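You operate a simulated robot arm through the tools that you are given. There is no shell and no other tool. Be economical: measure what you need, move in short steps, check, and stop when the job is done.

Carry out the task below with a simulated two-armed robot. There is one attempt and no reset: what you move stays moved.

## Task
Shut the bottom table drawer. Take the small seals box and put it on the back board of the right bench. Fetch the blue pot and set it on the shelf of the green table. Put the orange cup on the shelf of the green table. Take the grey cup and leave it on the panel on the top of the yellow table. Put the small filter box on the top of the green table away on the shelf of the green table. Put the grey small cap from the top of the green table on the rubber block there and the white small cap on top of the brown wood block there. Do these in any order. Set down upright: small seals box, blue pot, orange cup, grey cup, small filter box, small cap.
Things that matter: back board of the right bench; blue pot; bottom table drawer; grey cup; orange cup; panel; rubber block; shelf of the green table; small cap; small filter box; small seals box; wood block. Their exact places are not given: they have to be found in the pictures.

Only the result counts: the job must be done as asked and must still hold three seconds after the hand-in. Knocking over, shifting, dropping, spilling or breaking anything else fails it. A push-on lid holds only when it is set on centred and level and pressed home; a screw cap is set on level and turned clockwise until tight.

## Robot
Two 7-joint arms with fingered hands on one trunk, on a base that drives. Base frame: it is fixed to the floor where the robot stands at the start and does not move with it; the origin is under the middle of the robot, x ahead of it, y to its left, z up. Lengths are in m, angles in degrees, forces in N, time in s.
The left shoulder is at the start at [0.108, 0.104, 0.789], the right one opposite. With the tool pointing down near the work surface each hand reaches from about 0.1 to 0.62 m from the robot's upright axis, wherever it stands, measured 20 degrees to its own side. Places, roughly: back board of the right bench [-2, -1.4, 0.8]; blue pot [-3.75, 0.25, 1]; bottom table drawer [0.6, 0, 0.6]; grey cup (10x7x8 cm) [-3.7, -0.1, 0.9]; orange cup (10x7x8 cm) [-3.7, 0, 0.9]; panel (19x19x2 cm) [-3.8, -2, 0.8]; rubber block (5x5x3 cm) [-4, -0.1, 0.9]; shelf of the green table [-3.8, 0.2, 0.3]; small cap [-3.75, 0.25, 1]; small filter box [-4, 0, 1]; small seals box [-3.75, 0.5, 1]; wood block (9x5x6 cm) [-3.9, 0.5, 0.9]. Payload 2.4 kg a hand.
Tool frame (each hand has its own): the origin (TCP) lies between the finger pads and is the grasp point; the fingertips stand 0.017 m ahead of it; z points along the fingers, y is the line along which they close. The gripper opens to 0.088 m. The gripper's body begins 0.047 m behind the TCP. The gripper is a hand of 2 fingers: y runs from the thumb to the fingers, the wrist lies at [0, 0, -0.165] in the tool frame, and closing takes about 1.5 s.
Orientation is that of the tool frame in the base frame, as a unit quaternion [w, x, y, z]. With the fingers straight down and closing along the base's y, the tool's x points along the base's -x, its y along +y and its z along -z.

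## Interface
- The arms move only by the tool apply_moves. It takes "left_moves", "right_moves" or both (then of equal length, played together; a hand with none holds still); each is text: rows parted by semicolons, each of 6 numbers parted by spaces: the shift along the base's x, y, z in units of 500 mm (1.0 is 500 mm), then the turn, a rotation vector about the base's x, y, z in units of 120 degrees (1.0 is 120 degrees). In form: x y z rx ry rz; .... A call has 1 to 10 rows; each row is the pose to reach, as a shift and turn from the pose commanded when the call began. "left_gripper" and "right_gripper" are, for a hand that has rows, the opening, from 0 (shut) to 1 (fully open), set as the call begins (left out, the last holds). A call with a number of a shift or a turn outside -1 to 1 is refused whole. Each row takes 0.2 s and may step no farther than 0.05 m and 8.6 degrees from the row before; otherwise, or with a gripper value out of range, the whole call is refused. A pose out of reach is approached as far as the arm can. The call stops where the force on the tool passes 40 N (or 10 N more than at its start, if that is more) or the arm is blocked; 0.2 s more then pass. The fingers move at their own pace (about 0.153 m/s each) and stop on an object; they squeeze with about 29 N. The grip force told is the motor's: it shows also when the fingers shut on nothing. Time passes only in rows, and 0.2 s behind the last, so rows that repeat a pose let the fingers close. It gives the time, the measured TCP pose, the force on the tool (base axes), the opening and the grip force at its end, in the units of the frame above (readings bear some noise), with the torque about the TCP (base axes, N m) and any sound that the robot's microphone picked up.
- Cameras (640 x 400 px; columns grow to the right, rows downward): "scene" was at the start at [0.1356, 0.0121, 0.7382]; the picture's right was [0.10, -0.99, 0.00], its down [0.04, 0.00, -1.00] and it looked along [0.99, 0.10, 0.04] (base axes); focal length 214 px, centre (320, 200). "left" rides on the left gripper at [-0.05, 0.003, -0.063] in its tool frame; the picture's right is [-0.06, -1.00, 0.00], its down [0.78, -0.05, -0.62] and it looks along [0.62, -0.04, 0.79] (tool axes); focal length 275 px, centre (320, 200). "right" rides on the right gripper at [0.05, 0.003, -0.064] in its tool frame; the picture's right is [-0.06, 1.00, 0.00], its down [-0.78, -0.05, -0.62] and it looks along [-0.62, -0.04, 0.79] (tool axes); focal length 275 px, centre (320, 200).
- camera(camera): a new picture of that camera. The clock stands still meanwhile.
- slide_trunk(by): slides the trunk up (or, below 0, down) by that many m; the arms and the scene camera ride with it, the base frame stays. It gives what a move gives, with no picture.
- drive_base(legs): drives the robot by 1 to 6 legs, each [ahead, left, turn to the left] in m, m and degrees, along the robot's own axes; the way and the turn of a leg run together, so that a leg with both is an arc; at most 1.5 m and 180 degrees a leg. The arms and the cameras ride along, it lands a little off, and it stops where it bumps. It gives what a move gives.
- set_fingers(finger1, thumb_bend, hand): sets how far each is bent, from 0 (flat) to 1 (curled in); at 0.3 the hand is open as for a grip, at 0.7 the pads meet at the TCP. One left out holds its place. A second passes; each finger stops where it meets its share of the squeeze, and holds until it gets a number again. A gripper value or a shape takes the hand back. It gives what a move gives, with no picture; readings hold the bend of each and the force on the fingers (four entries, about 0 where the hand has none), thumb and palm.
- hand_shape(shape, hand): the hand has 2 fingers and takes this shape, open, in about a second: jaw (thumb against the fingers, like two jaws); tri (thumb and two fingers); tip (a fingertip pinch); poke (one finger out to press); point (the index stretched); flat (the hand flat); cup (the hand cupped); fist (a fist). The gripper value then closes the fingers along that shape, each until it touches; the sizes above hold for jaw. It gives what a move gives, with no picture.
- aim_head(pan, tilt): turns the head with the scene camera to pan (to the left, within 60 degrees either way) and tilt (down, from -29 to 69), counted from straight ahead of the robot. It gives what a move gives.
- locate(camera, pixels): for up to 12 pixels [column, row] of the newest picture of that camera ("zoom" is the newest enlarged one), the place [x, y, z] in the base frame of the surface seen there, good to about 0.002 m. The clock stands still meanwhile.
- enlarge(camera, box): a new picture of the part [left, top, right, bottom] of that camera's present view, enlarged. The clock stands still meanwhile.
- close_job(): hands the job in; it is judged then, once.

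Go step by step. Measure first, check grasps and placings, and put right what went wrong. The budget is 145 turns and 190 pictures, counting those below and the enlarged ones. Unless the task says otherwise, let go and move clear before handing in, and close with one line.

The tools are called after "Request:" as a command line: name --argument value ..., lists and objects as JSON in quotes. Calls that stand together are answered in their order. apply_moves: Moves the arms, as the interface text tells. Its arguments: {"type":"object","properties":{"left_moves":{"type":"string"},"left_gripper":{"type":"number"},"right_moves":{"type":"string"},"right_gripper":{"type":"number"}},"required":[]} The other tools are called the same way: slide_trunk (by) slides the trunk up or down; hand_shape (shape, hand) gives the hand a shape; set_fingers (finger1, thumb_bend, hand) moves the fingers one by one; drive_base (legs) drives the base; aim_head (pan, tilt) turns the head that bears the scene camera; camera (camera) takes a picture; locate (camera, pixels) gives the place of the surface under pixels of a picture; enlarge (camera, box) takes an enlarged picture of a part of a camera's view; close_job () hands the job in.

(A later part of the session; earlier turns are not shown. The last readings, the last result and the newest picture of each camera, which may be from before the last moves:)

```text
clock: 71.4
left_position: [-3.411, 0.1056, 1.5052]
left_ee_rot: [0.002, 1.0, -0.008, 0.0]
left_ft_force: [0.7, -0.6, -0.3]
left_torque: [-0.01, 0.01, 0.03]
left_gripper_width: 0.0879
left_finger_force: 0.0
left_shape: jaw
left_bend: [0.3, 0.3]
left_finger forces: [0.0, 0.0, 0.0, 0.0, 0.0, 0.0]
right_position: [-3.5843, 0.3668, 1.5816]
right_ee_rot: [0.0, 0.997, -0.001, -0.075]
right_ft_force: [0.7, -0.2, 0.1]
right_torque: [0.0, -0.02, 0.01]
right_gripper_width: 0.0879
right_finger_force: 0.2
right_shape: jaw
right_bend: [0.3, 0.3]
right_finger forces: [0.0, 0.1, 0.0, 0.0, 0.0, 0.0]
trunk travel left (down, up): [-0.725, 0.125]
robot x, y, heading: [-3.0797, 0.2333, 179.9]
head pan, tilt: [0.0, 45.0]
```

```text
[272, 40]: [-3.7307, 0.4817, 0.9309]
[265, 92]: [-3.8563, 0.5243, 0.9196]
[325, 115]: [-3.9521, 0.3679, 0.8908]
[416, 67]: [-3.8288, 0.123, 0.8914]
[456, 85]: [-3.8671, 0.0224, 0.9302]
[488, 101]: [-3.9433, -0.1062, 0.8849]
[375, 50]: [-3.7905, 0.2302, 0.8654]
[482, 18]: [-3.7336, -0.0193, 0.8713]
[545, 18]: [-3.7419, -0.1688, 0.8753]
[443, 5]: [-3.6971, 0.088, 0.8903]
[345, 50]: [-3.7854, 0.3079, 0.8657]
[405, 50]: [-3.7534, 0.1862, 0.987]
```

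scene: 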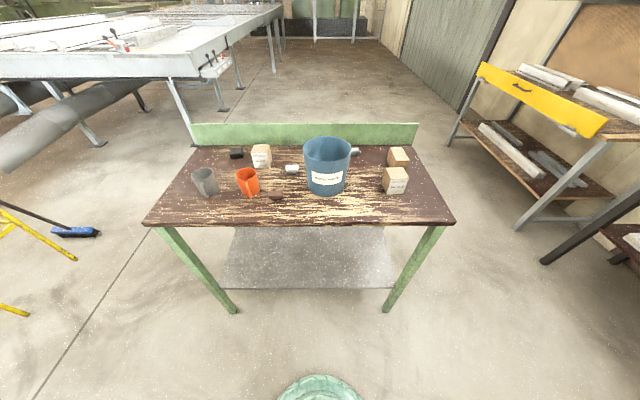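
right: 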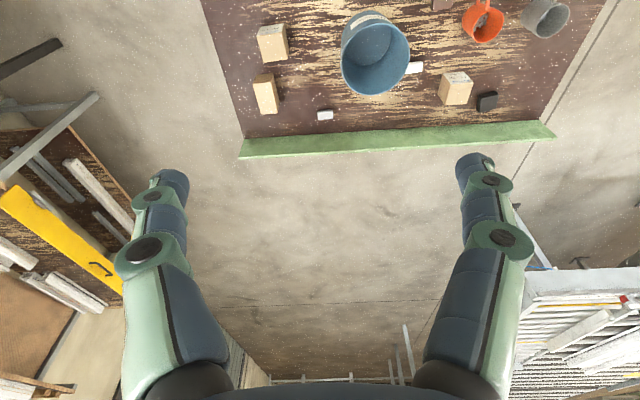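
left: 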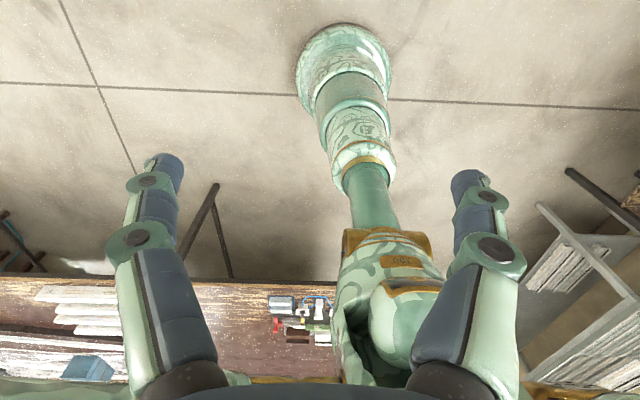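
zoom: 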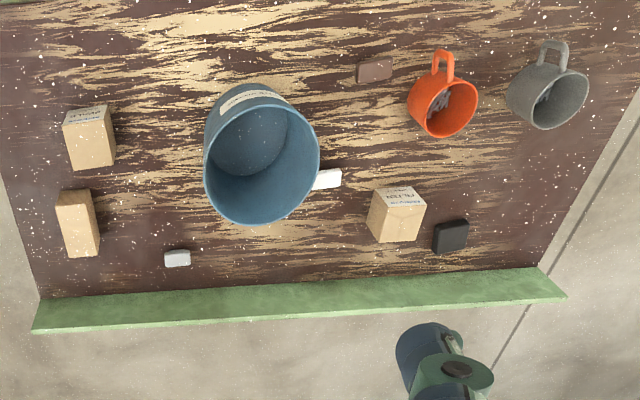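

The objects are clear. Grey cap is at (−3.945,0.37), white cap at (−3.826,0.13), and a brown cap at (−3.69,0.09) is a distractor. I check the foot of the base, and look inside the cups.

Request:
locate --camera "scene" --pixels '[[320, 380], [290, 390], [310, 235], [310, 284]]'

Request:
locate --camera "left" --pixels '[[343, 35], [300, 75], [385, 75], [340, 110]]'

Request:
enlarge --camera "right" --box '[430, 0, 590, 100]'

Request:
locate --camera "zoom" --pixels '[[170, 130], [240, 130], [200, 190], [215, 110], [405, 130], [490, 100], [450, 140], [470, 60], [55, 20], [320, 340], [240, 395]]'

```text
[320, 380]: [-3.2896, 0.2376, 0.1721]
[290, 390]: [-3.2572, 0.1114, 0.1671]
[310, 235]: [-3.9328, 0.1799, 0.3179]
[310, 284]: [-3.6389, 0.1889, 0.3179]
```

```text
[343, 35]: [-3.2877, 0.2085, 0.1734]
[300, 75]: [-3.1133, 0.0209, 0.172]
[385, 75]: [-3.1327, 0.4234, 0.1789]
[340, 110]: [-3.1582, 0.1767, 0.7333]
```

```text
4.00 times, centred on (510, 50) of right
```

zoom: 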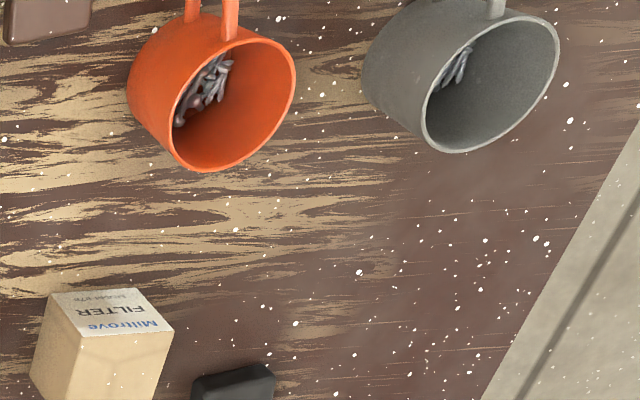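

```text
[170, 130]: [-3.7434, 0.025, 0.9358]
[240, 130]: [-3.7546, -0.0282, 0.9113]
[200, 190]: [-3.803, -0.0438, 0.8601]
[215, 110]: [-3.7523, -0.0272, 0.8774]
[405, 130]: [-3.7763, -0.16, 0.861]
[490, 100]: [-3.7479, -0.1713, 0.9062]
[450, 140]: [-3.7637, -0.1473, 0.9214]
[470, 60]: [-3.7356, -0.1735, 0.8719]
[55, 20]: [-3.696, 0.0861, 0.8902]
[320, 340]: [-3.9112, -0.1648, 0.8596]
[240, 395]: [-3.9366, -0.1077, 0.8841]
```

Both cups hold small screws, so they must stay level, and the base foot is only 0.21 m in radius. I lower the trunk, move closer, and bring both hands at a 45° pitch above the sides of the pot rim.

Request:
slide_trunk --by -0.19

Request:
drive_base --legs '[[0.22, -0.012, 0]]'

Request:
apply_moves --left_moves "-0.03 0.008 -0.03 0 0.04 0; -0.06 0.016 -0.06 0 0.08 0; -0.09 0.024 -0.09 0 0.12 0; -0.12 0.032 -0.12 0 0.16 0; -0.15 0.04 -0.15 0 0.2 0; -0.18 0.05 -0.18 0 0.24 0; -0.2 0.06 -0.21 0 0.28 0; -0.23 0.07 -0.24 0 0.32 0; -0.26 0.08 -0.27 0 0.36 0; -0.28 0.086 -0.3 0 0.375 0" --right_moves "0 -0.01 -0.05 0 0.03 0; 0.01 -0.02 -0.1 0 0.06 0; 0.02 -0.03 -0.15 0 0.09 0; 0.03 -0.04 -0.2 0 0.12 0; 0.03 -0.05 -0.25 0 0.15 0; 0.04 -0.06 -0.3 0 0.18 0; 0.05 -0.07 -0.35 0 0.21 0; 0.06 -0.08 -0.4 0 0.24 0; 0.06 -0.09 -0.43 0 0.27 0; 0.06 -0.098 -0.44 0 0.303 0" --left_gripper 1 --right_gripper 1

Request:
aim_head --pan 0 --tilt 40

Request:
camera --camera "scene"

Request:
camera --camera "left"

```text
clock: 73.5
left_position: [-3.4119, 0.105, 1.3152]
left_ee_rot: [0.001, 1.0, -0.008, 0.0]
left_ft_force: [0.4, -0.6, 0.0]
left_torque: [0.0, 0.02, 0.0]
left_gripper_width: 0.0878
left_finger_force: 0.1
left_shape: jaw
left_bend: [0.3, 0.3]
left_finger forces: [0.1, 0.0, 0.0, 0.0, 0.0, 0.0]
right_position: [-3.5846, 0.3684, 1.3908]
right_ee_rot: [0.0, 0.997, -0.001, -0.075]
right_ft_force: [0.8, -0.6, 0.1]
right_torque: [0.01, 0.01, 0.02]
right_gripper_width: 0.0881
right_finger_force: 0.0
right_shape: jaw
right_bend: [0.3, 0.3]
right_finger forces: [0.0, 0.0, 0.0, 0.1, 0.0, 0.1]
trunk travel left (down, up): [-0.535, 0.315]
robot x, y, heading: [-3.0758, 0.2337, 179.9]
head pan, tilt: [0.0, 45.0]
```

```text
clock: 75.2
left_position: [-3.631, 0.117, 1.3145]
left_ee_rot: [0.002, 1.0, -0.007, 0.002]
left_ft_force: [-0.3, -0.4, 0.2]
left_torque: [0.01, 0.02, -0.01]
left_gripper_width: 0.0876
left_finger_force: 0.1
left_shape: jaw
left_bend: [0.3, 0.3]
left_finger forces: [0.1, 0.0, 0.0, 0.1, 0.0, 0.0]
right_position: [-3.8045, 0.3778, 1.3905]
right_ee_rot: [0.0, 0.997, 0.0, -0.075]
right_ft_force: [-0.6, 1.0, -0.3]
right_torque: [0.02, -0.01, 0.0]
right_gripper_width: 0.0879
right_finger_force: 0.1
right_shape: jaw
right_bend: [0.3, 0.3]
right_finger forces: [0.0, 0.0, 0.0, 0.1, 0.0, 0.0]
trunk travel left (down, up): [-0.535, 0.315]
robot x, y, heading: [-3.2954, 0.2414, -180.1]
head pan, tilt: [0.0, 45.0]
```

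```text
clock: 77.4
left_position: [-3.7697, 0.1614, 1.1632]
left_ee_rot: [0.005, 0.923, -0.006, -0.384]
left_ft_force: [-0.2, 0.1, 0.2]
left_torque: [0.01, 0.01, -0.02]
left_gripper_width: 0.0879
left_finger_force: 0.0
left_shape: jaw
left_bend: [0.3, 0.3]
left_finger forces: [0.0, 0.0, 0.0, 0.1, 0.0, 0.1]
right_position: [-3.7719, 0.3304, 1.1707]
right_ee_rot: [0.001, 0.924, -0.001, -0.383]
right_ft_force: [-0.2, 0.9, -0.4]
right_torque: [-0.02, 0.0, -0.01]
right_gripper_width: 0.088
right_finger_force: 0.0
right_shape: jaw
right_bend: [0.3, 0.3]
right_finger forces: [0.0, 0.1, 0.0, 0.1, 0.0, 0.0]
trunk travel left (down, up): [-0.535, 0.315]
robot x, y, heading: [-3.2969, 0.2432, -180.0]
head pan, tilt: [0.0, 45.0]
```

```text
clock: 78.0
left_position: [-3.7687, 0.1603, 1.1633]
left_ee_rot: [0.004, 0.924, -0.006, -0.383]
left_ft_force: [1.1, 0.8, 0.2]
left_torque: [-0.01, -0.01, 0.0]
left_gripper_width: 0.0879
left_finger_force: 0.2
left_shape: jaw
left_bend: [0.3, 0.3]
left_finger forces: [0.0, 0.0, 0.0, 0.0, 0.1, 0.0]
right_position: [-3.7718, 0.3303, 1.1719]
right_ee_rot: [0.001, 0.924, 0.0, -0.382]
right_ft_force: [0.6, -0.5, 0.4]
right_torque: [-0.03, 0.05, 0.06]
right_gripper_width: 0.0879
right_finger_force: 0.1
right_shape: jaw
right_bend: [0.3, 0.3]
right_finger forces: [0.1, 0.0, 0.1, 0.0, 0.0, 0.0]
trunk travel left (down, up): [-0.535, 0.315]
robot x, y, heading: [-3.2983, 0.2447, -180.2]
head pan, tilt: [0.0, 40.0]
```

```text
162 pictures are left
```

scene: 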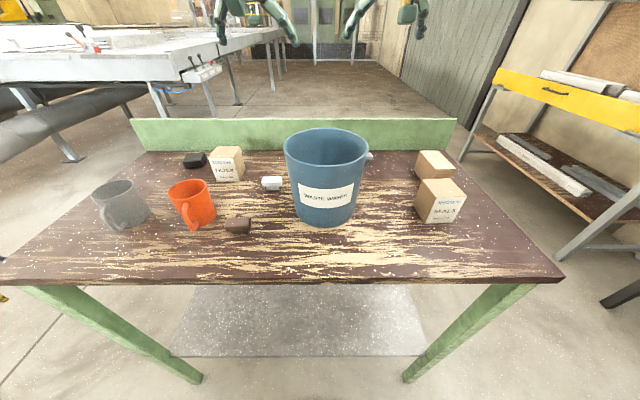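

```text
161 pictures are left
```

left: 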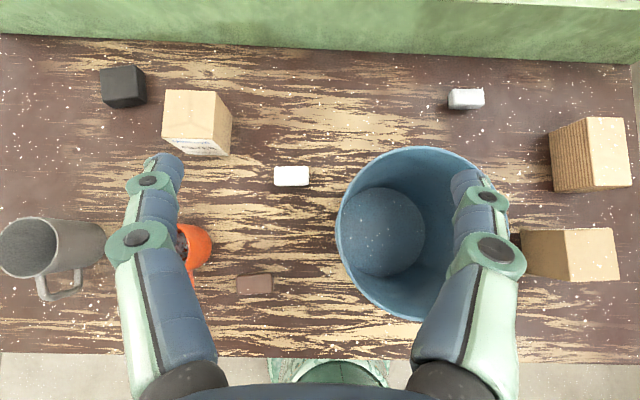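

The left hand view shows the whole table; the rim of the pot is at (338,230), (410,148) and (405,318). I measure the rim and the other objects exactly.

Request:
locate --camera "left" --pixels '[[339, 225], [341, 210], [412, 149], [455, 155], [375, 163], [400, 314], [365, 294], [385, 230], [291, 176], [467, 98], [123, 88], [190, 125]]'

Request:
locate --camera "scene" --pixels '[[286, 150], [367, 148], [285, 145], [325, 129], [325, 166], [300, 160], [352, 160], [327, 215]]'

```text
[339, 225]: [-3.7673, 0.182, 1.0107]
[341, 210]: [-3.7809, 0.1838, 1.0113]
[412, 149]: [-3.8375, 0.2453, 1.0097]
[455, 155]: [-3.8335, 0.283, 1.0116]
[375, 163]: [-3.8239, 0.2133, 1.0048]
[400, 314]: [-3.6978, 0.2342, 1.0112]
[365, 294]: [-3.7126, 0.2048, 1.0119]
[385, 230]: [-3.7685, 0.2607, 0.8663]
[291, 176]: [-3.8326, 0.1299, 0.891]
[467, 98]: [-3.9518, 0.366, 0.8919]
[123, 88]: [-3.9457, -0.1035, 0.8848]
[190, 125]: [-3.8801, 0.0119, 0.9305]
```

```text
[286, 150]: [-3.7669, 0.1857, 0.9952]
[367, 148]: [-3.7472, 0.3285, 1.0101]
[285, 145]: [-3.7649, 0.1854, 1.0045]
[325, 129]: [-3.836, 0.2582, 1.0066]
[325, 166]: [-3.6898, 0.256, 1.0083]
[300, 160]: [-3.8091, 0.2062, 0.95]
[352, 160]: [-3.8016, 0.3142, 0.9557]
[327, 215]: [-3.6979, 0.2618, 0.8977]
```

The pot centre is (−3.765, 0.258), radius 0.075, rim z 1.011. I descend with both hands straddling the left and right wall, and then close.

Request:
apply_moves --left_moves "0.008 0.046 -0.05 0 0 0; 0.008 0.046 -0.12 0 0 0; 0.008 0.046 -0.2 0 0 0; 0.008 0.046 -0.27 0 0 0; 0.008 0.046 -0.32 0 0 0" --right_moves "0.013 0.004 -0.05 0 0 0; 0.013 0.004 -0.12 0 0 0; 0.013 0.004 -0.2 0 0 0; 0.013 0.004 -0.28 0 0 0; 0.013 0.004 -0.338 0 0 0"

Request:
camera --camera "left"

Request:
camera --camera "scene"

```text
clock: 79.2
left_position: [-3.7656, 0.1805, 1.004]
left_ee_rot: [0.004, 0.924, -0.006, -0.383]
left_ft_force: [0.4, 0.3, -0.2]
left_torque: [-0.04, 0.0, 0.0]
left_gripper_width: 0.0879
left_finger_force: 0.0
left_shape: jaw
left_bend: [0.3, 0.3]
left_finger forces: [0.1, 0.0, 0.0, 0.1, 0.1, 0.0]
right_position: [-3.764, 0.3314, 1.0017]
right_ee_rot: [0.0, 0.924, -0.001, -0.382]
right_ft_force: [0.1, 0.0, -0.3]
right_torque: [-0.02, -0.01, -0.01]
right_gripper_width: 0.088
right_finger_force: 0.0
right_shape: jaw
right_bend: [0.3, 0.3]
right_finger forces: [0.0, 0.0, 0.0, 0.0, 0.1, 0.0]
trunk travel left (down, up): [-0.535, 0.315]
robot x, y, heading: [-3.2988, 0.2467, -180.2]
head pan, tilt: [0.0, 40.0]
```

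```text
160 pictures are left
```

left: 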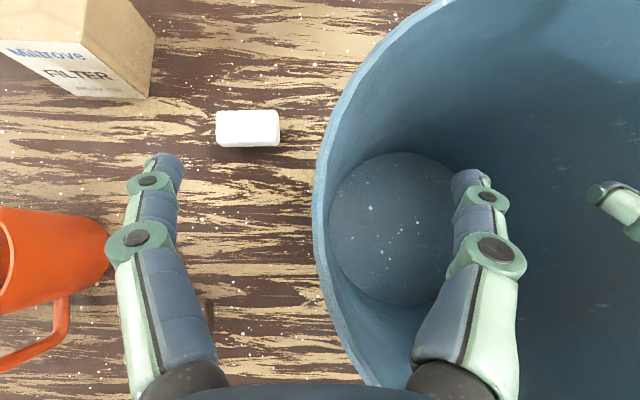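

```text
159 pictures are left
```

scene: 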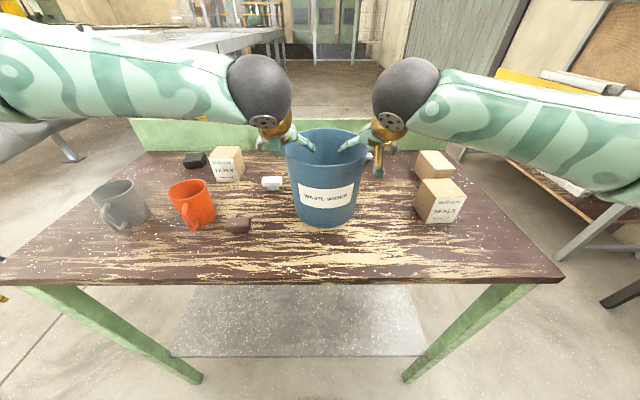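

The forearms come in wide from the sides. I check where they run, because of the table legs, and close both grippers on the rim.

Request:
locate --camera "scene" --pixels '[[10, 90], [100, 90], [200, 90], [265, 90], [620, 150], [540, 120], [450, 100], [400, 90], [100, 50], [540, 90]]'

Request:
apply_moves --left_moves "0 0 0 0 0 0; 0 0 0 0 0 0; 0 0 0 0 0 0; 0 0 0 0 0 0; 0 0 0 0 0 0; 0 0 0 0 0 0; 0 0 0 0 0 0" --right_moves "0 0 0 0 0 0; 0 0 0 0 0 0; 0 0 0 0 0 0; 0 0 0 0 0 0; 0 0 0 0 0 0; 0 0 0 0 0 0; 0 0 0 0 0 0" --left_gripper 0 --right_gripper 0

Request:
camera --camera "scene"

```text
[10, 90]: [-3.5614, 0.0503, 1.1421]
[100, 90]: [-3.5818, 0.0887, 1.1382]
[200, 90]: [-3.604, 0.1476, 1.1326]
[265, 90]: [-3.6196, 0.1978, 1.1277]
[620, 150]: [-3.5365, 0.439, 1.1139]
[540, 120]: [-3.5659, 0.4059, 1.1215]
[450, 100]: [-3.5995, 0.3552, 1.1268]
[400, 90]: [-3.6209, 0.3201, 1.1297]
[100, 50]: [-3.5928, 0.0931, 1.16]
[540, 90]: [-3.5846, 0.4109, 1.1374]
```

```text
clock: 80.8
left_position: [-3.7659, 0.1815, 1.0058]
left_ee_rot: [0.004, 0.924, -0.006, -0.383]
left_ft_force: [-0.3, 5.0, 0.2]
left_torque: [0.02, 0.03, -0.04]
left_gripper_width: 0.0
left_finger_force: 28.8
left_shape: jaw
left_bend: [0.63, 0.71]
left_finger forces: [23.0, 0.1, 0.1, 0.0, 26.9, 0.0]
right_position: [-3.7648, 0.3303, 1.0018]
right_ee_rot: [0.0, 0.924, -0.001, -0.383]
right_ft_force: [0.9, -5.4, 0.0]
right_torque: [-0.08, 0.01, 0.2]
right_gripper_width: 0.0002
right_finger_force: 28.8
right_shape: jaw
right_bend: [0.73, 0.62]
right_finger forces: [27.0, 0.1, 0.0, 0.0, 22.3, 0.1]
trunk travel left (down, up): [-0.535, 0.315]
robot x, y, heading: [-3.2989, 0.2422, -180.1]
head pan, tilt: [0.0, 40.0]
```

```text
158 pictures are left
```

scene: 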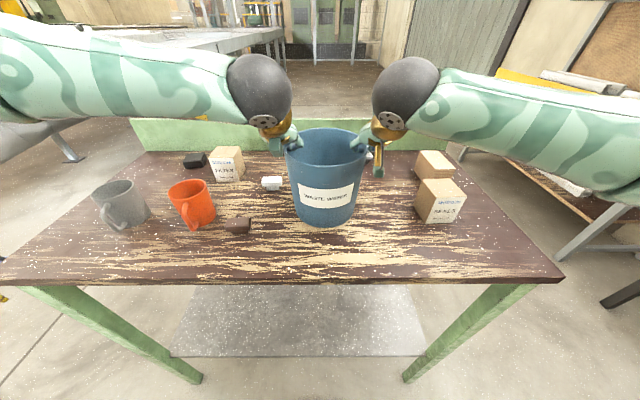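

Both hands hold the rim (about 25 N at each pad). I lift 3 cm, check, and back the base off the table.

Request:
apply_moves --left_moves "0 0 0.02 0 0 0; 0 0 0.04 0 0 0; 0 0 0.06 0 0 0; 0 0 0.06 0 0 0" --right_moves "0 0 0.02 0 0 0; 0 0 0.04 0 0 0; 0 0 0.06 0 0 0; 0 0 0.06 0 0 0"

Request:
camera --camera "scene"

```text
clock: 81.8
left_position: [-3.7663, 0.1823, 1.0347]
left_ee_rot: [0.005, 0.924, -0.006, -0.383]
left_ft_force: [-2.3, 5.5, -2.0]
left_torque: [0.03, -0.03, -0.08]
left_gripper_width: 0.0
left_finger_force: 29.2
left_shape: jaw
left_bend: [0.63, 0.71]
left_finger forces: [22.9, 0.0, 0.1, 0.0, 27.3, 0.0]
right_position: [-3.7656, 0.332, 1.0338]
right_ee_rot: [0.0, 0.924, 0.0, -0.381]
right_ft_force: [0.7, -4.0, -0.1]
right_torque: [-0.09, -0.02, 0.2]
right_gripper_width: 0.0
right_finger_force: 28.9
right_shape: jaw
right_bend: [0.73, 0.61]
right_finger forces: [27.5, 0.0, 0.0, 0.0, 22.5, 0.0]
trunk travel left (down, up): [-0.535, 0.315]
robot x, y, heading: [-3.2975, 0.2429, -180.1]
head pan, tilt: [0.0, 40.0]
```

```text
157 pictures are left
```

scene: 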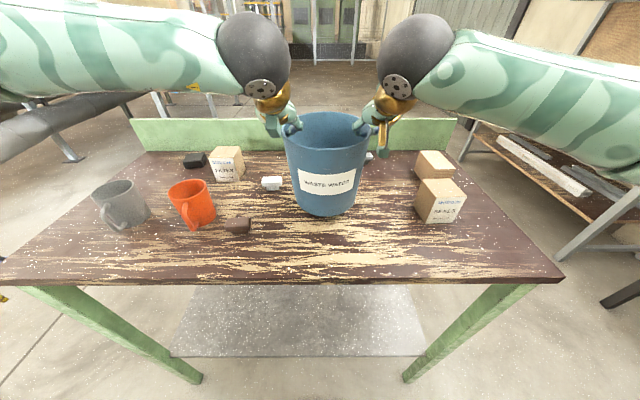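

The pot is lifted and level. I drive back 0.32 m and lower the trunk.

Request:
drive_base --legs '[[-0.32, 0, 0]]'

Request:
slide_trunk --by -0.3

Request:
slide_trunk --by -0.23

Request:
aim_head --pan 0 --tilt 25

Request:
camera --camera "scene"

```text
clock: 84.0
left_position: [-3.4495, 0.1801, 1.0339]
left_ee_rot: [0.006, 0.924, -0.003, -0.382]
left_ft_force: [-0.4, 4.8, -1.8]
left_torque: [0.03, 0.01, -0.02]
left_gripper_width: 0.0001
left_finger_force: 28.4
left_shape: jaw
left_bend: [0.63, 0.71]
left_finger forces: [23.1, 0.0, 0.1, 0.1, 27.0, 0.0]
right_position: [-3.4503, 0.33, 1.032]
right_ee_rot: [0.001, 0.924, 0.002, -0.382]
right_ft_force: [1.2, -4.5, -0.9]
right_torque: [-0.08, -0.04, 0.2]
right_gripper_width: 0.0
right_finger_force: 28.7
right_shape: jaw
right_bend: [0.73, 0.61]
right_finger forces: [27.3, 0.1, 0.0, 0.0, 22.7, 0.1]
trunk travel left (down, up): [-0.535, 0.315]
robot x, y, heading: [-2.9817, 0.2431, -179.9]
head pan, tilt: [0.0, 40.0]
```

```text
clock: 87.0
left_position: [-3.4498, 0.181, 0.7333]
left_ee_rot: [0.004, 0.924, -0.005, -0.383]
left_ft_force: [-0.3, 4.0, -2.1]
left_torque: [-0.03, 0.01, -0.1]
left_gripper_width: 0.0002
left_finger_force: 29.1
left_shape: jaw
left_bend: [0.63, 0.71]
left_finger forces: [23.6, 0.0, 0.0, 0.1, 27.2, 0.0]
right_position: [-3.4495, 0.33, 0.7332]
right_ee_rot: [0.002, 0.924, 0.003, -0.382]
right_ft_force: [0.8, -4.4, -1.0]
right_torque: [-0.08, -0.02, 0.24]
right_gripper_width: 0.0
right_finger_force: 29.4
right_shape: jaw
right_bend: [0.73, 0.61]
right_finger forces: [27.3, 0.0, 0.0, 0.0, 23.2, 0.0]
trunk travel left (down, up): [-0.235, 0.615]
robot x, y, heading: [-2.9803, 0.2413, -179.6]
head pan, tilt: [0.0, 40.0]
```

```text
clock: 89.4
left_position: [-3.4495, 0.1803, 0.5043]
left_ee_rot: [0.006, 0.924, -0.003, -0.382]
left_ft_force: [-0.7, 5.1, -2.4]
left_torque: [0.01, 0.02, -0.1]
left_gripper_width: 0.0
left_finger_force: 28.9
left_shape: jaw
left_bend: [0.63, 0.71]
left_finger forces: [23.2, 0.0, 0.0, 0.0, 27.8, 0.0]
right_position: [-3.45, 0.3292, 0.5029]
right_ee_rot: [0.002, 0.924, 0.002, -0.383]
right_ft_force: [1.1, -5.2, -0.8]
right_torque: [-0.09, -0.03, 0.24]
right_gripper_width: 0.0002
right_finger_force: 28.9
right_shape: jaw
right_bend: [0.73, 0.61]
right_finger forces: [27.9, 0.0, 0.0, 0.1, 22.6, 0.0]
trunk travel left (down, up): [-0.005, 0.845]
robot x, y, heading: [-2.9818, 0.2397, -179.6]
head pan, tilt: [0.0, 40.0]
```

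```text
clock: 90.2
left_position: [-3.4507, 0.1799, 0.5031]
left_ee_rot: [0.005, 0.924, -0.003, -0.382]
left_ft_force: [-1.5, 5.4, -2.3]
left_torque: [0.01, -0.05, -0.03]
left_gripper_width: 0.0
left_finger_force: 29.0
left_shape: jaw
left_bend: [0.63, 0.71]
left_finger forces: [23.4, 0.0, 0.0, 0.0, 27.5, 0.1]
right_position: [-3.4494, 0.3301, 0.5027]
right_ee_rot: [0.001, 0.924, 0.002, -0.382]
right_ft_force: [1.5, -4.5, -1.0]
right_torque: [-0.11, -0.01, 0.28]
right_gripper_width: 0.0
right_finger_force: 29.1
right_shape: jaw
right_bend: [0.73, 0.61]
right_finger forces: [27.6, 0.0, 0.1, 0.0, 22.8, 0.0]
trunk travel left (down, up): [-0.005, 0.845]
robot x, y, heading: [-2.9835, 0.2431, -179.8]
head pan, tilt: [0.0, 25.0]
```

```text
156 pictures are left
```

scene: 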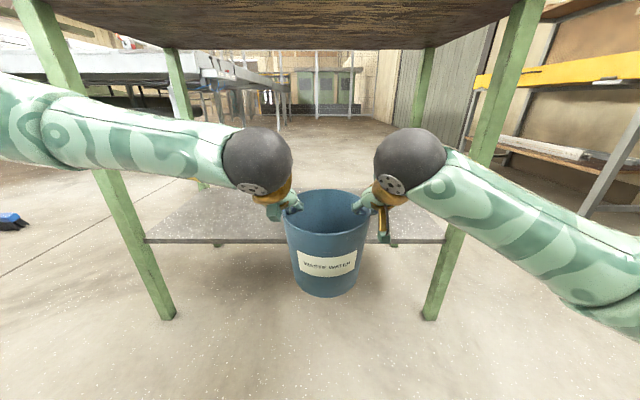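

The pot bottom is about 4 cm above shelf level. I check the elbow positions against the legs before driving forward 0.32 m.

Request:
locate --camera "scene" --pixels '[[5, 110], [5, 150], [60, 130], [150, 150], [635, 330], [620, 240], [560, 220], [640, 300], [145, 240], [445, 240], [250, 45], [250, 160]]'

```text
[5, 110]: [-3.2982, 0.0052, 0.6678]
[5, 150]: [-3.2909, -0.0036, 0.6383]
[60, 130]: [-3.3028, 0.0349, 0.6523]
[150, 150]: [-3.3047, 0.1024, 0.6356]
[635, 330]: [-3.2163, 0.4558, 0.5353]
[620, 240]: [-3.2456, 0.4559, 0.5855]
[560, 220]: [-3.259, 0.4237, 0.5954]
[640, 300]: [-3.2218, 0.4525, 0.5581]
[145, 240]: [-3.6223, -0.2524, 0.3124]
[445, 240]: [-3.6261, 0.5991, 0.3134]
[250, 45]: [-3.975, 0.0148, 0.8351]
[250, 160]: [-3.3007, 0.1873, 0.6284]
```

The elbows stay well between the legs. I drive forward and lower the pot onto the shelf.

Request:
drive_base --legs '[[0.32, 0, 0]]'

Request:
apply_moves --left_moves "0 0 -0.02 0 0 0; 0 0 -0.04 0 0 0; 0 0 -0.06 0 0 0; 0 0 -0.072 0 0 0; 0 0 -0.08 0 0 0" --right_moves "0 0 -0.02 0 0 0; 0 0 -0.04 0 0 0; 0 0 -0.06 0 0 0; 0 0 -0.072 0 0 0; 0 0 -0.08 0 0 0"

Request:
camera --camera "scene"

```text
clock: 92.3
left_position: [-3.7697, 0.1808, 0.5047]
left_ee_rot: [0.004, 0.924, -0.005, -0.382]
left_ft_force: [-1.1, 5.2, -1.4]
left_torque: [0.02, -0.01, -0.05]
left_gripper_width: 0.0001
left_finger_force: 28.9
left_shape: jaw
left_bend: [0.63, 0.71]
left_finger forces: [23.5, 0.1, 0.1, 0.0, 27.4, 0.0]
right_position: [-3.7673, 0.3302, 0.5022]
right_ee_rot: [0.001, 0.924, 0.0, -0.382]
right_ft_force: [1.2, -3.9, -0.9]
right_torque: [-0.06, 0.0, 0.23]
right_gripper_width: 0.0
right_finger_force: 28.9
right_shape: jaw
right_bend: [0.73, 0.61]
right_finger forces: [27.5, 0.0, 0.0, 0.0, 22.9, 0.0]
trunk travel left (down, up): [-0.005, 0.845]
robot x, y, heading: [-3.3031, 0.2424, -180.0]
head pan, tilt: [0.0, 25.0]
```

```text
clock: 93.5
left_position: [-3.7687, 0.1824, 0.4647]
left_ee_rot: [0.003, 0.924, -0.006, -0.383]
left_ft_force: [-1.9, 2.7, 3.9]
left_torque: [0.05, 0.04, -0.03]
left_gripper_width: 0.0
left_finger_force: 28.8
left_shape: jaw
left_bend: [0.63, 0.71]
left_finger forces: [25.1, 0.1, 0.1, 0.0, 26.8, 0.1]
right_position: [-3.77, 0.3304, 0.4626]
right_ee_rot: [0.0, 0.924, 0.001, -0.383]
right_ft_force: [0.1, -1.3, 1.4]
right_torque: [-0.07, -0.05, 0.19]
right_gripper_width: 0.0002
right_finger_force: 29.0
right_shape: jaw
right_bend: [0.73, 0.61]
right_finger forces: [26.6, 0.0, 0.0, 0.2, 25.2, 0.0]
trunk travel left (down, up): [-0.005, 0.845]
robot x, y, heading: [-3.3047, 0.2428, -179.9]
head pan, tilt: [0.0, 25.0]
```

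```text
155 pictures are left
```

scene: 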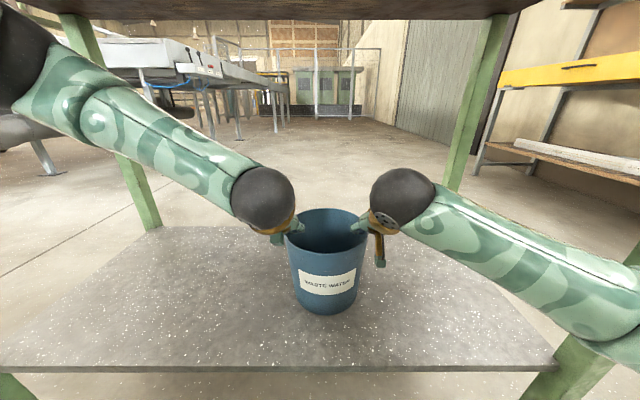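

The pot rests on the shelf (upward force felt). I open both hands, lift clear of the rim, and back out.

Request:
apply_moves --left_moves "0 0 0 0 0 0; 0 0 0 0 0 0; 0 0 0 0 0 0; 0 0 0 0 0 0; 0 0 0.04 0 0 0; 0 0 0.08 0 0 0; 0 0 0.12 0 0 0" --right_moves "0 0 0 0 0 0; 0 0 0 0 0 0; 0 0 0 0 0 0; 0 0 0 0 0 0; 0 0 0.04 0 0 0; 0 0 0.08 0 0 0; 0 0 0.12 0 0 0" --left_gripper 1 --right_gripper 1

Request:
camera --camera "scene"

```text
clock: 95.1
left_position: [-3.7679, 0.1804, 0.5244]
left_ee_rot: [0.005, 0.924, -0.005, -0.383]
left_ft_force: [0.3, 0.7, -0.4]
left_torque: [-0.01, -0.01, 0.04]
left_gripper_width: 0.0883
left_finger_force: 0.1
left_shape: jaw
left_bend: [0.3, 0.3]
left_finger forces: [0.0, 0.0, 0.0, 0.0, 0.1, 0.0]
right_position: [-3.7685, 0.3282, 0.5216]
right_ee_rot: [0.001, 0.924, 0.0, -0.382]
right_ft_force: [0.5, 0.4, 0.9]
right_torque: [0.0, -0.02, 0.0]
right_gripper_width: 0.0879
right_finger_force: 0.0
right_shape: jaw
right_bend: [0.3, 0.3]
right_finger forces: [0.0, 0.0, 0.1, 0.1, 0.0, 0.0]
trunk travel left (down, up): [-0.005, 0.845]
robot x, y, heading: [-3.3021, 0.2439, -179.9]
head pan, tilt: [0.0, 25.0]
```

```text
154 pictures are left
```

scene: 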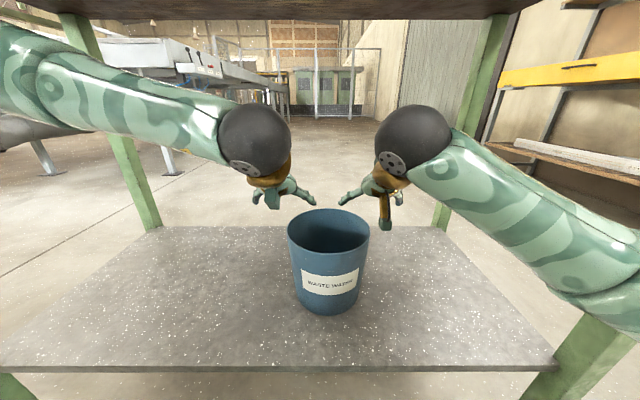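

The pot stands upright on the shelf. I back out, raise the trunk, and move so the left hand is above the white cap.

Request:
drive_base --legs '[[-0.35, 0, 0]]'

Request:
slide_trunk --by 0.4

Request:
slide_trunk --by 0.23

Request:
drive_base --legs '[[0.41, 0.05, 0]]'

Request:
camera --camera "left"

```text
clock: 97.3
left_position: [-3.4222, 0.1836, 0.525]
left_ee_rot: [0.004, 0.924, -0.006, -0.383]
left_ft_force: [0.5, -0.1, 0.4]
left_torque: [0.0, 0.01, 0.01]
left_gripper_width: 0.0881
left_finger_force: 0.0
left_shape: jaw
left_bend: [0.3, 0.3]
left_finger forces: [0.0, 0.1, 0.0, 0.2, 0.0, 0.0]
right_position: [-3.4225, 0.3314, 0.5216]
right_ee_rot: [0.001, 0.924, -0.001, -0.382]
right_ft_force: [-0.6, -1.0, -0.8]
right_torque: [0.0, 0.02, 0.04]
right_gripper_width: 0.0883
right_finger_force: 0.1
right_shape: jaw
right_bend: [0.3, 0.3]
right_finger forces: [0.0, 0.0, 0.1, 0.0, 0.0, 0.1]
trunk travel left (down, up): [-0.005, 0.845]
robot x, y, heading: [-2.9592, 0.2423, 179.7]
head pan, tilt: [0.0, 25.0]
```

```text
clock: 101.2
left_position: [-3.4217, 0.183, 0.9237]
left_ee_rot: [0.004, 0.924, -0.006, -0.383]
left_ft_force: [-0.3, -0.3, 0.3]
left_torque: [0.03, -0.02, -0.02]
left_gripper_width: 0.0881
left_finger_force: 0.1
left_shape: jaw
left_bend: [0.3, 0.3]
left_finger forces: [0.0, 0.0, 0.0, 0.1, 0.0, 0.0]
right_position: [-3.423, 0.3311, 0.9218]
right_ee_rot: [0.0, 0.924, -0.001, -0.382]
right_ft_force: [-0.6, 0.2, -0.5]
right_torque: [0.0, 0.02, 0.03]
right_gripper_width: 0.0878
right_finger_force: 0.0
right_shape: jaw
right_bend: [0.3, 0.3]
right_finger forces: [0.1, 0.0, 0.0, 0.0, 0.0, 0.1]
trunk travel left (down, up): [-0.405, 0.445]
robot x, y, heading: [-2.9513, 0.2428, 179.8]
head pan, tilt: [0.0, 25.0]
```

```text
clock: 103.6
left_position: [-3.423, 0.1826, 1.1534]
left_ee_rot: [0.005, 0.924, -0.006, -0.383]
left_ft_force: [0.1, 0.4, -0.7]
left_torque: [0.0, 0.0, -0.02]
left_gripper_width: 0.0879
left_finger_force: 0.1
left_shape: jaw
left_bend: [0.3, 0.3]
left_finger forces: [0.1, 0.0, 0.0, 0.0, 0.0, 0.0]
right_position: [-3.4232, 0.3306, 1.152]
right_ee_rot: [0.0, 0.924, -0.001, -0.382]
right_ft_force: [0.0, -0.1, 0.0]
right_torque: [0.02, -0.03, -0.02]
right_gripper_width: 0.0879
right_finger_force: 0.0
right_shape: jaw
right_bend: [0.3, 0.3]
right_finger forces: [0.0, 0.0, 0.0, 0.1, 0.1, 0.0]
trunk travel left (down, up): [-0.635, 0.215]
robot x, y, heading: [-2.9557, 0.2521, 179.7]
head pan, tilt: [0.0, 25.0]
```

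```text
clock: 106.1
left_position: [-3.8324, 0.1349, 1.1538]
left_ee_rot: [0.004, 0.924, -0.008, -0.382]
left_ft_force: [1.0, 0.4, 1.0]
left_torque: [0.01, 0.03, -0.01]
left_gripper_width: 0.0881
left_finger_force: 0.0
left_shape: jaw
left_bend: [0.3, 0.3]
left_finger forces: [0.0, 0.0, 0.0, 0.0, 0.0, 0.0]
right_position: [-3.8317, 0.2825, 1.1525]
right_ee_rot: [-0.001, 0.924, -0.004, -0.382]
right_ft_force: [1.1, 0.6, -0.7]
right_torque: [0.02, 0.0, 0.0]
right_gripper_width: 0.0881
right_finger_force: 0.2
right_shape: jaw
right_bend: [0.3, 0.3]
right_finger forces: [0.1, 0.0, 0.1, 0.1, 0.0, 0.1]
trunk travel left (down, up): [-0.635, 0.215]
robot x, y, heading: [-3.3629, 0.1987, 179.7]
head pan, tilt: [0.0, 25.0]
```

```text
153 pictures are left
```

left: 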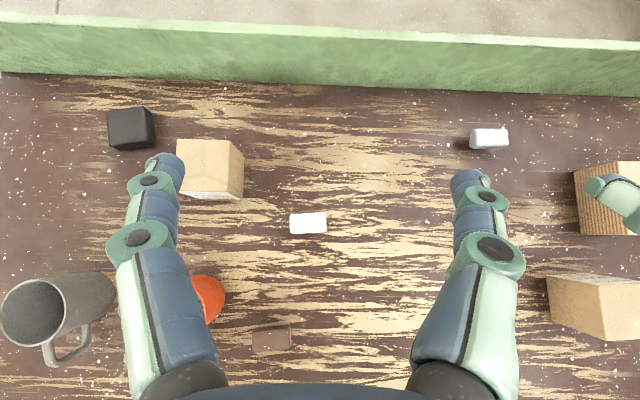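

White cap at (308,222), about 4 cm wide along y. I enlarge it and measure the edges, also those of the wood block and grey cap.

Request:
enlarge --camera "left" --box '[268, 197, 348, 247]'

Request:
locate --camera "left" --pixels '[[292, 214], [325, 213], [292, 230], [325, 230], [308, 222], [308, 233], [471, 130], [507, 130], [489, 138], [489, 147], [300, 245]]'

Request:
locate --camera "left" --pixels '[[576, 172], [630, 165], [582, 185], [600, 168], [585, 220], [108, 112], [150, 110], [130, 125], [115, 145], [180, 145], [228, 143], [205, 165]]'

```text
8.00 times, centred on (308, 222) of left
```

zoom: 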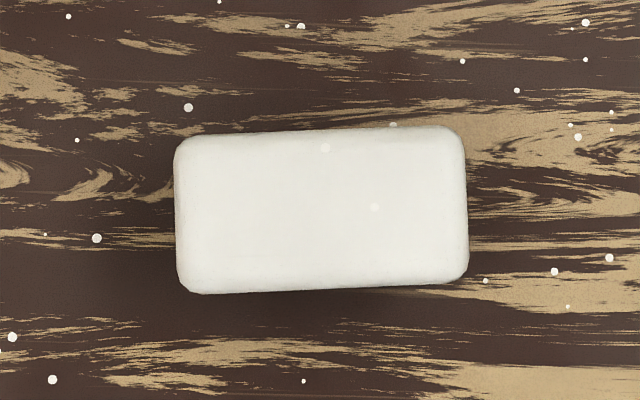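

```text
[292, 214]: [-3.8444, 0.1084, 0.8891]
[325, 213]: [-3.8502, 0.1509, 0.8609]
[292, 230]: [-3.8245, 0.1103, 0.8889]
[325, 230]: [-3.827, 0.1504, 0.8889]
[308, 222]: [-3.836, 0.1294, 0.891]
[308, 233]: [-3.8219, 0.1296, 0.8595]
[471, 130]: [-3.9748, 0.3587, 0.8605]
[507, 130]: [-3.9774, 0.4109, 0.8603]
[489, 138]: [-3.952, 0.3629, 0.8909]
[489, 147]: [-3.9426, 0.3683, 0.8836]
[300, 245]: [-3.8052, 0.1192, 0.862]
```

```text
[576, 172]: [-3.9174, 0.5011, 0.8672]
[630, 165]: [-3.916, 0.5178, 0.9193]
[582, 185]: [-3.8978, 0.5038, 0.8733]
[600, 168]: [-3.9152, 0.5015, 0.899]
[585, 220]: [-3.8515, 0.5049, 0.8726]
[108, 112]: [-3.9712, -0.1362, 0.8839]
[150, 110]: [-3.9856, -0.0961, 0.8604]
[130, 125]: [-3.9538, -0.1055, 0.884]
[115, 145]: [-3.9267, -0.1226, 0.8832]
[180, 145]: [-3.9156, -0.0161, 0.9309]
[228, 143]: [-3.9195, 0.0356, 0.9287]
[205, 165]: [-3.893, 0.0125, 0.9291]
```

The white cap spans y 0.109–0.151, x −3.846…−3.824, top 0.891. I lower the left hand onto it and close.

Request:
apply_moves --left_moves "-0.005 -0.0106 -0.09 0 0 0; -0.005 -0.0106 -0.18 0 0 0; -0.005 -0.0106 -0.27 0 0 0; -0.005 -0.0106 -0.36 0 0 0; -0.005 -0.0106 -0.44 0 0 0; -0.005 -0.0106 -0.5 0 0 0; -0.005 -0.0106 -0.54 0 0 0"

Request:
camera --camera "left"

Request:
apply_moves --left_moves "0 0 0 0 0 0; 0 0 0 0 0 0; 0 0 0 0 0 0; 0 0 0 0 0 0; 0 0 0 0 0 0" --left_gripper 0

Request:
apply_moves --left_moves "0 0 0.04 0 0 0; 0 0 0.12 0 0 0; 0 0 0.2 0 0 0; 0 0 0.28 0 0 0"

Request:
camera --camera "left"

```text
clock: 107.7
left_position: [-3.8287, 0.1309, 0.8966]
left_ee_rot: [0.003, 0.924, -0.01, -0.382]
left_ft_force: [0.3, 0.7, -0.3]
left_torque: [0.01, -0.02, 0.02]
left_gripper_width: 0.0879
left_finger_force: 0.1
left_shape: jaw
left_bend: [0.3, 0.3]
left_finger forces: [0.0, 0.0, 0.0, 0.0, 0.0, 0.1]
left hand out of reach, approached as far as the arm can: row 7
right_position: [-3.8304, 0.2845, 1.1526]
right_ee_rot: [-0.001, 0.924, -0.004, -0.382]
right_ft_force: [0.0, 0.0, 0.1]
right_torque: [-0.02, 0.04, 0.02]
right_gripper_width: 0.088
right_finger_force: 0.0
right_shape: jaw
right_bend: [0.3, 0.3]
right_finger forces: [0.0, 0.0, 0.0, 0.1, 0.1, 0.1]
trunk travel left (down, up): [-0.635, 0.215]
robot x, y, heading: [-3.3638, 0.1964, 179.5]
head pan, tilt: [0.0, 25.0]
```

```text
151 pictures are left
```

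left: 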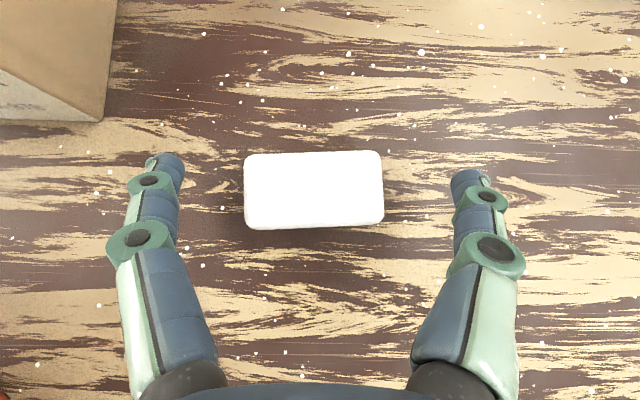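

```text
clock: 108.9
left_position: [-3.8291, 0.1312, 0.8964]
left_ee_rot: [0.003, 0.924, -0.009, -0.383]
left_ft_force: [-0.3, -0.4, -0.8]
left_torque: [-0.01, 0.0, -0.01]
left_gripper_width: 0.0389
left_finger_force: 28.7
left_shape: jaw
left_bend: [0.74, 0.7]
left_finger forces: [25.5, 0.0, 0.1, 0.0, 25.6, 0.0]
right_position: [-3.8315, 0.2839, 1.1531]
right_ee_rot: [-0.001, 0.924, -0.004, -0.382]
right_ft_force: [1.0, 0.3, -0.1]
right_torque: [-0.01, -0.01, -0.02]
right_gripper_width: 0.0878
right_finger_force: 0.2
right_shape: jaw
right_bend: [0.3, 0.3]
right_finger forces: [0.0, 0.0, 0.1, 0.0, 0.1, 0.1]
trunk travel left (down, up): [-0.635, 0.215]
robot x, y, heading: [-3.3626, 0.194, 179.8]
head pan, tilt: [0.0, 25.0]
```

```text
clock: 109.9
left_position: [-3.8264, 0.1302, 1.0396]
left_ee_rot: [0.004, 0.924, -0.009, -0.383]
left_ft_force: [0.5, 0.2, 0.2]
left_torque: [-0.01, -0.03, 0.02]
left_gripper_width: 0.0387
left_finger_force: 28.6
left_shape: jaw
left_bend: [0.74, 0.7]
left_finger forces: [25.7, 0.0, 0.1, 0.0, 25.6, 0.1]
right_position: [-3.8292, 0.2845, 1.154]
right_ee_rot: [-0.001, 0.924, -0.004, -0.382]
right_ft_force: [-0.6, 0.4, 0.5]
right_torque: [-0.01, 0.04, -0.03]
right_gripper_width: 0.0878
right_finger_force: 0.1
right_shape: jaw
right_bend: [0.3, 0.3]
right_finger forces: [0.1, 0.0, 0.0, 0.0, 0.1, 0.0]
trunk travel left (down, up): [-0.635, 0.215]
robot x, y, heading: [-3.3629, 0.1949, 179.5]
head pan, tilt: [0.0, 25.0]
```

```text
150 pictures are left
```

left: 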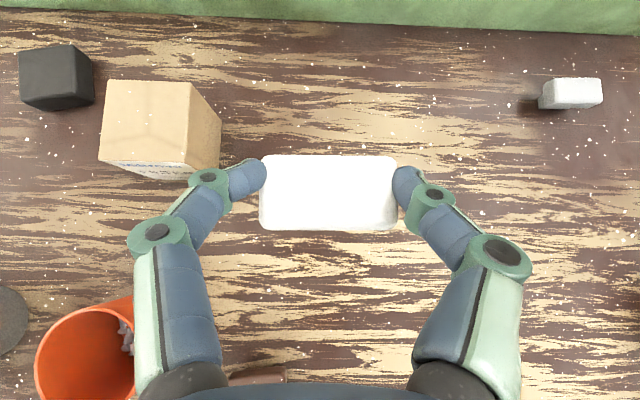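

The white cap is held level (its bottom is 0.0365 below the TCP). I raise the arm, lower the trunk for reach, and drive right so the cap is above the wood block.

Request:
apply_moves --left_moves "0 0 0.08 0 0 0; 0 0 0.16 0 0 0; 0 0 0.2 0 0 0"

Request:
slide_trunk --by -0.1

Request:
drive_base --legs '[[0, -0.395, 0]]'

Request:
camera --camera "left"

```text
clock: 110.7
left_position: [-3.8267, 0.1298, 1.1375]
left_ee_rot: [0.004, 0.924, -0.009, -0.383]
left_ft_force: [-0.5, 0.7, -0.3]
left_torque: [0.01, -0.01, 0.02]
left_gripper_width: 0.0389
left_finger_force: 29.1
left_shape: jaw
left_bend: [0.74, 0.7]
left_finger forces: [25.7, 0.0, 0.0, 0.1, 25.6, 0.1]
right_position: [-3.83, 0.2822, 1.1535]
right_ee_rot: [0.0, 0.924, -0.003, -0.382]
right_ft_force: [0.4, 0.1, -1.0]
right_torque: [-0.02, -0.01, -0.01]
right_gripper_width: 0.0877
right_finger_force: 0.1
right_shape: jaw
right_bend: [0.3, 0.3]
right_finger forces: [0.0, 0.1, 0.0, 0.1, 0.2, 0.1]
trunk travel left (down, up): [-0.635, 0.215]
robot x, y, heading: [-3.362, 0.1945, 179.6]
head pan, tilt: [0.0, 25.0]
```

```text
clock: 112.0
left_position: [-3.8279, 0.1288, 1.0366]
left_ee_rot: [0.004, 0.924, -0.008, -0.383]
left_ft_force: [0.1, -0.3, 0.1]
left_torque: [0.04, 0.02, -0.01]
left_gripper_width: 0.039
left_finger_force: 28.8
left_shape: jaw
left_bend: [0.74, 0.7]
left_finger forces: [25.8, 0.1, 0.0, 0.0, 25.8, 0.1]
right_position: [-3.8308, 0.2838, 1.0528]
right_ee_rot: [-0.001, 0.924, -0.004, -0.383]
right_ft_force: [-0.5, 0.5, 0.0]
right_torque: [0.01, 0.02, 0.0]
right_gripper_width: 0.0881
right_finger_force: 0.0
right_shape: jaw
right_bend: [0.3, 0.3]
right_finger forces: [0.0, 0.0, 0.0, 0.0, 0.0, 0.1]
trunk travel left (down, up): [-0.535, 0.315]
robot x, y, heading: [-3.3603, 0.1924, 179.5]
head pan, tilt: [0.0, 25.0]
```

```text
clock: 114.5
left_position: [-3.8252, 0.5219, 1.0367]
left_ee_rot: [0.002, 0.924, -0.01, -0.383]
left_ft_force: [0.0, 0.0, -0.2]
left_torque: [-0.01, -0.02, 0.0]
left_gripper_width: 0.0388
left_finger_force: 28.9
left_shape: jaw
left_bend: [0.74, 0.7]
left_finger forces: [25.8, 0.0, 0.0, 0.0, 25.8, 0.1]
right_position: [-3.8282, 0.6763, 1.0532]
right_ee_rot: [0.0, 0.924, -0.003, -0.382]
right_ft_force: [0.3, -0.3, 0.4]
right_torque: [-0.02, 0.01, -0.01]
right_gripper_width: 0.0878
right_finger_force: 0.1
right_shape: jaw
right_bend: [0.3, 0.3]
right_finger forces: [0.1, 0.1, 0.0, 0.0, 0.0, 0.0]
trunk travel left (down, up): [-0.535, 0.315]
robot x, y, heading: [-3.3612, 0.5823, 179.5]
head pan, tilt: [0.0, 25.0]
```

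```text
149 pictures are left
```

left: 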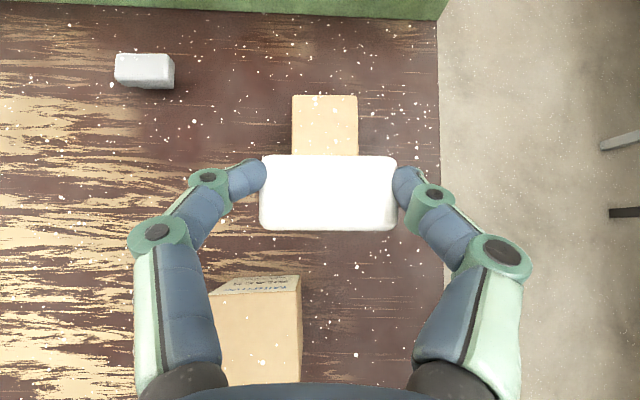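

The cap is just in front of the wood block. I measure the block's top.

Request:
locate --camera "left" --pixels '[[296, 99], [355, 99], [325, 99], [296, 140], [356, 145], [265, 190], [390, 190], [325, 160], [325, 225], [125, 60], [165, 60]]'

Request:
aim_head --pan 10 --tilt 40

Request:
camera --camera "scene"

```text
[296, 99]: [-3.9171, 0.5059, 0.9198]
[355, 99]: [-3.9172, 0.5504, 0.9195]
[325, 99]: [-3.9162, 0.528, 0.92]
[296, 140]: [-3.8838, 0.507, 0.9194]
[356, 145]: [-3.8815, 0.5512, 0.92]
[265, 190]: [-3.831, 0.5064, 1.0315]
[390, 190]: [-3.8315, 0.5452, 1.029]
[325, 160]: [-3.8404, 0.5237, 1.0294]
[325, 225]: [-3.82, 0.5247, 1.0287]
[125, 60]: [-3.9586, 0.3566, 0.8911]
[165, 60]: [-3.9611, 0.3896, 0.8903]
```

```text
clock: 115.3
left_position: [-3.8255, 0.521, 1.0367]
left_ee_rot: [0.003, 0.924, -0.008, -0.383]
left_ft_force: [0.2, 0.0, -0.5]
left_torque: [0.07, -0.01, -0.01]
left_gripper_width: 0.0389
left_finger_force: 28.9
left_shape: jaw
left_bend: [0.74, 0.7]
left_finger forces: [25.9, 0.1, 0.0, 0.1, 25.8, 0.0]
right_position: [-3.8284, 0.6755, 1.0528]
right_ee_rot: [-0.001, 0.924, -0.004, -0.382]
right_ft_force: [0.0, -0.1, -0.4]
right_torque: [-0.02, -0.01, -0.01]
right_gripper_width: 0.0879
right_finger_force: 0.1
right_shape: jaw
right_bend: [0.3, 0.3]
right_finger forces: [0.0, 0.0, 0.1, 0.0, 0.0, 0.0]
trunk travel left (down, up): [-0.535, 0.315]
robot x, y, heading: [-3.3613, 0.5842, 179.6]
head pan, tilt: [10.0, 40.0]
```

```text
148 pictures are left
```

scene: 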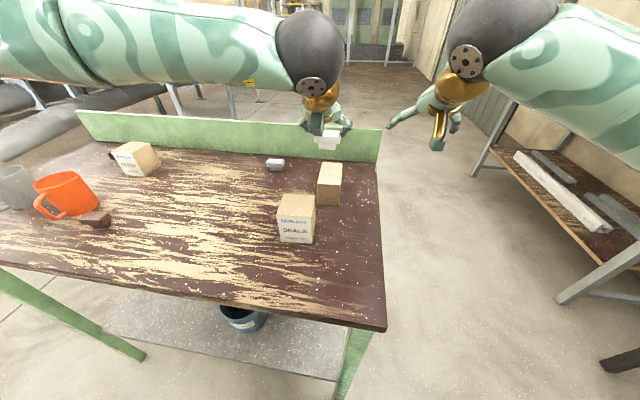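

The block top is centred at (−3.872,0.529), z 0.9195. I move the cap over it and set it down gently.

Request:
apply_moves --left_moves "-0.042 0.008 0 0 0 0; -0.084 0.008 -0.03 0 0 0; -0.084 0.008 -0.08 0 0 0; -0.084 0.008 -0.12 0 0 0; -0.084 0.008 -0.145 0 0 0; -0.084 0.008 -0.158 0 0 0; -0.084 0.008 -0.164 0 0 0"

Request:
camera --camera "left"

Request:
enlarge --camera "scene" --box '[250, 100, 410, 200]'

```text
clock: 116.9
left_position: [-3.8669, 0.5258, 0.9555]
left_ee_rot: [0.002, 0.924, -0.009, -0.383]
left_ft_force: [-1.1, -0.4, 6.3]
left_torque: [0.08, 0.09, 0.03]
left_gripper_width: 0.0386
left_finger_force: 28.6
left_shape: jaw
left_bend: [0.74, 0.7]
left_finger forces: [26.7, 0.0, 0.0, 0.0, 26.2, 0.1]
right_position: [-3.8284, 0.6762, 1.052]
right_ee_rot: [-0.001, 0.924, -0.004, -0.382]
right_ft_force: [1.5, 1.2, -0.9]
right_torque: [-0.04, 0.0, 0.0]
right_gripper_width: 0.0879
right_finger_force: 0.2
right_shape: jaw
right_bend: [0.3, 0.3]
right_finger forces: [0.1, 0.0, 0.1, 0.0, 0.0, 0.1]
trunk travel left (down, up): [-0.535, 0.315]
robot x, y, heading: [-3.3598, 0.5839, 179.7]
head pan, tilt: [10.0, 40.0]
```

```text
147 pictures are left
```

left: 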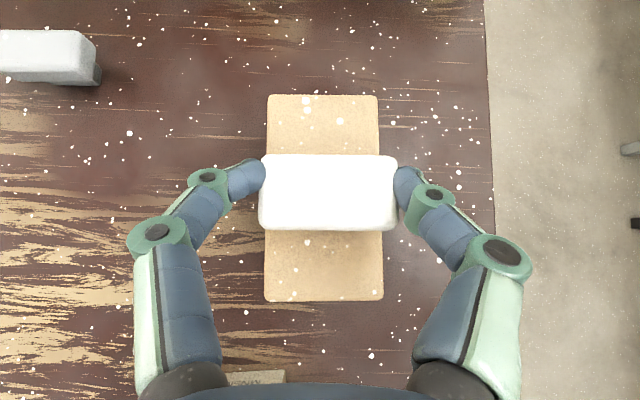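

```text
4.00 times, centred on (330, 150) of scene
```

zoom: 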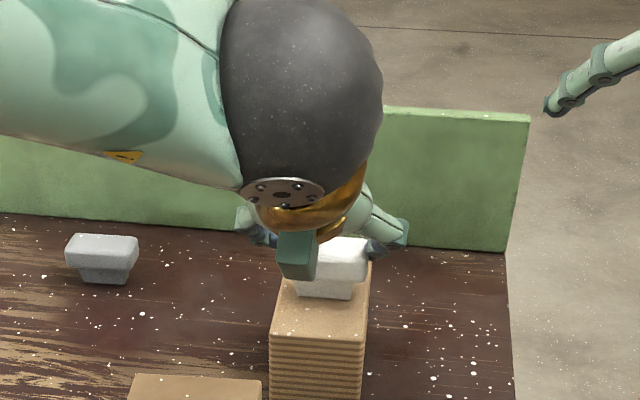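

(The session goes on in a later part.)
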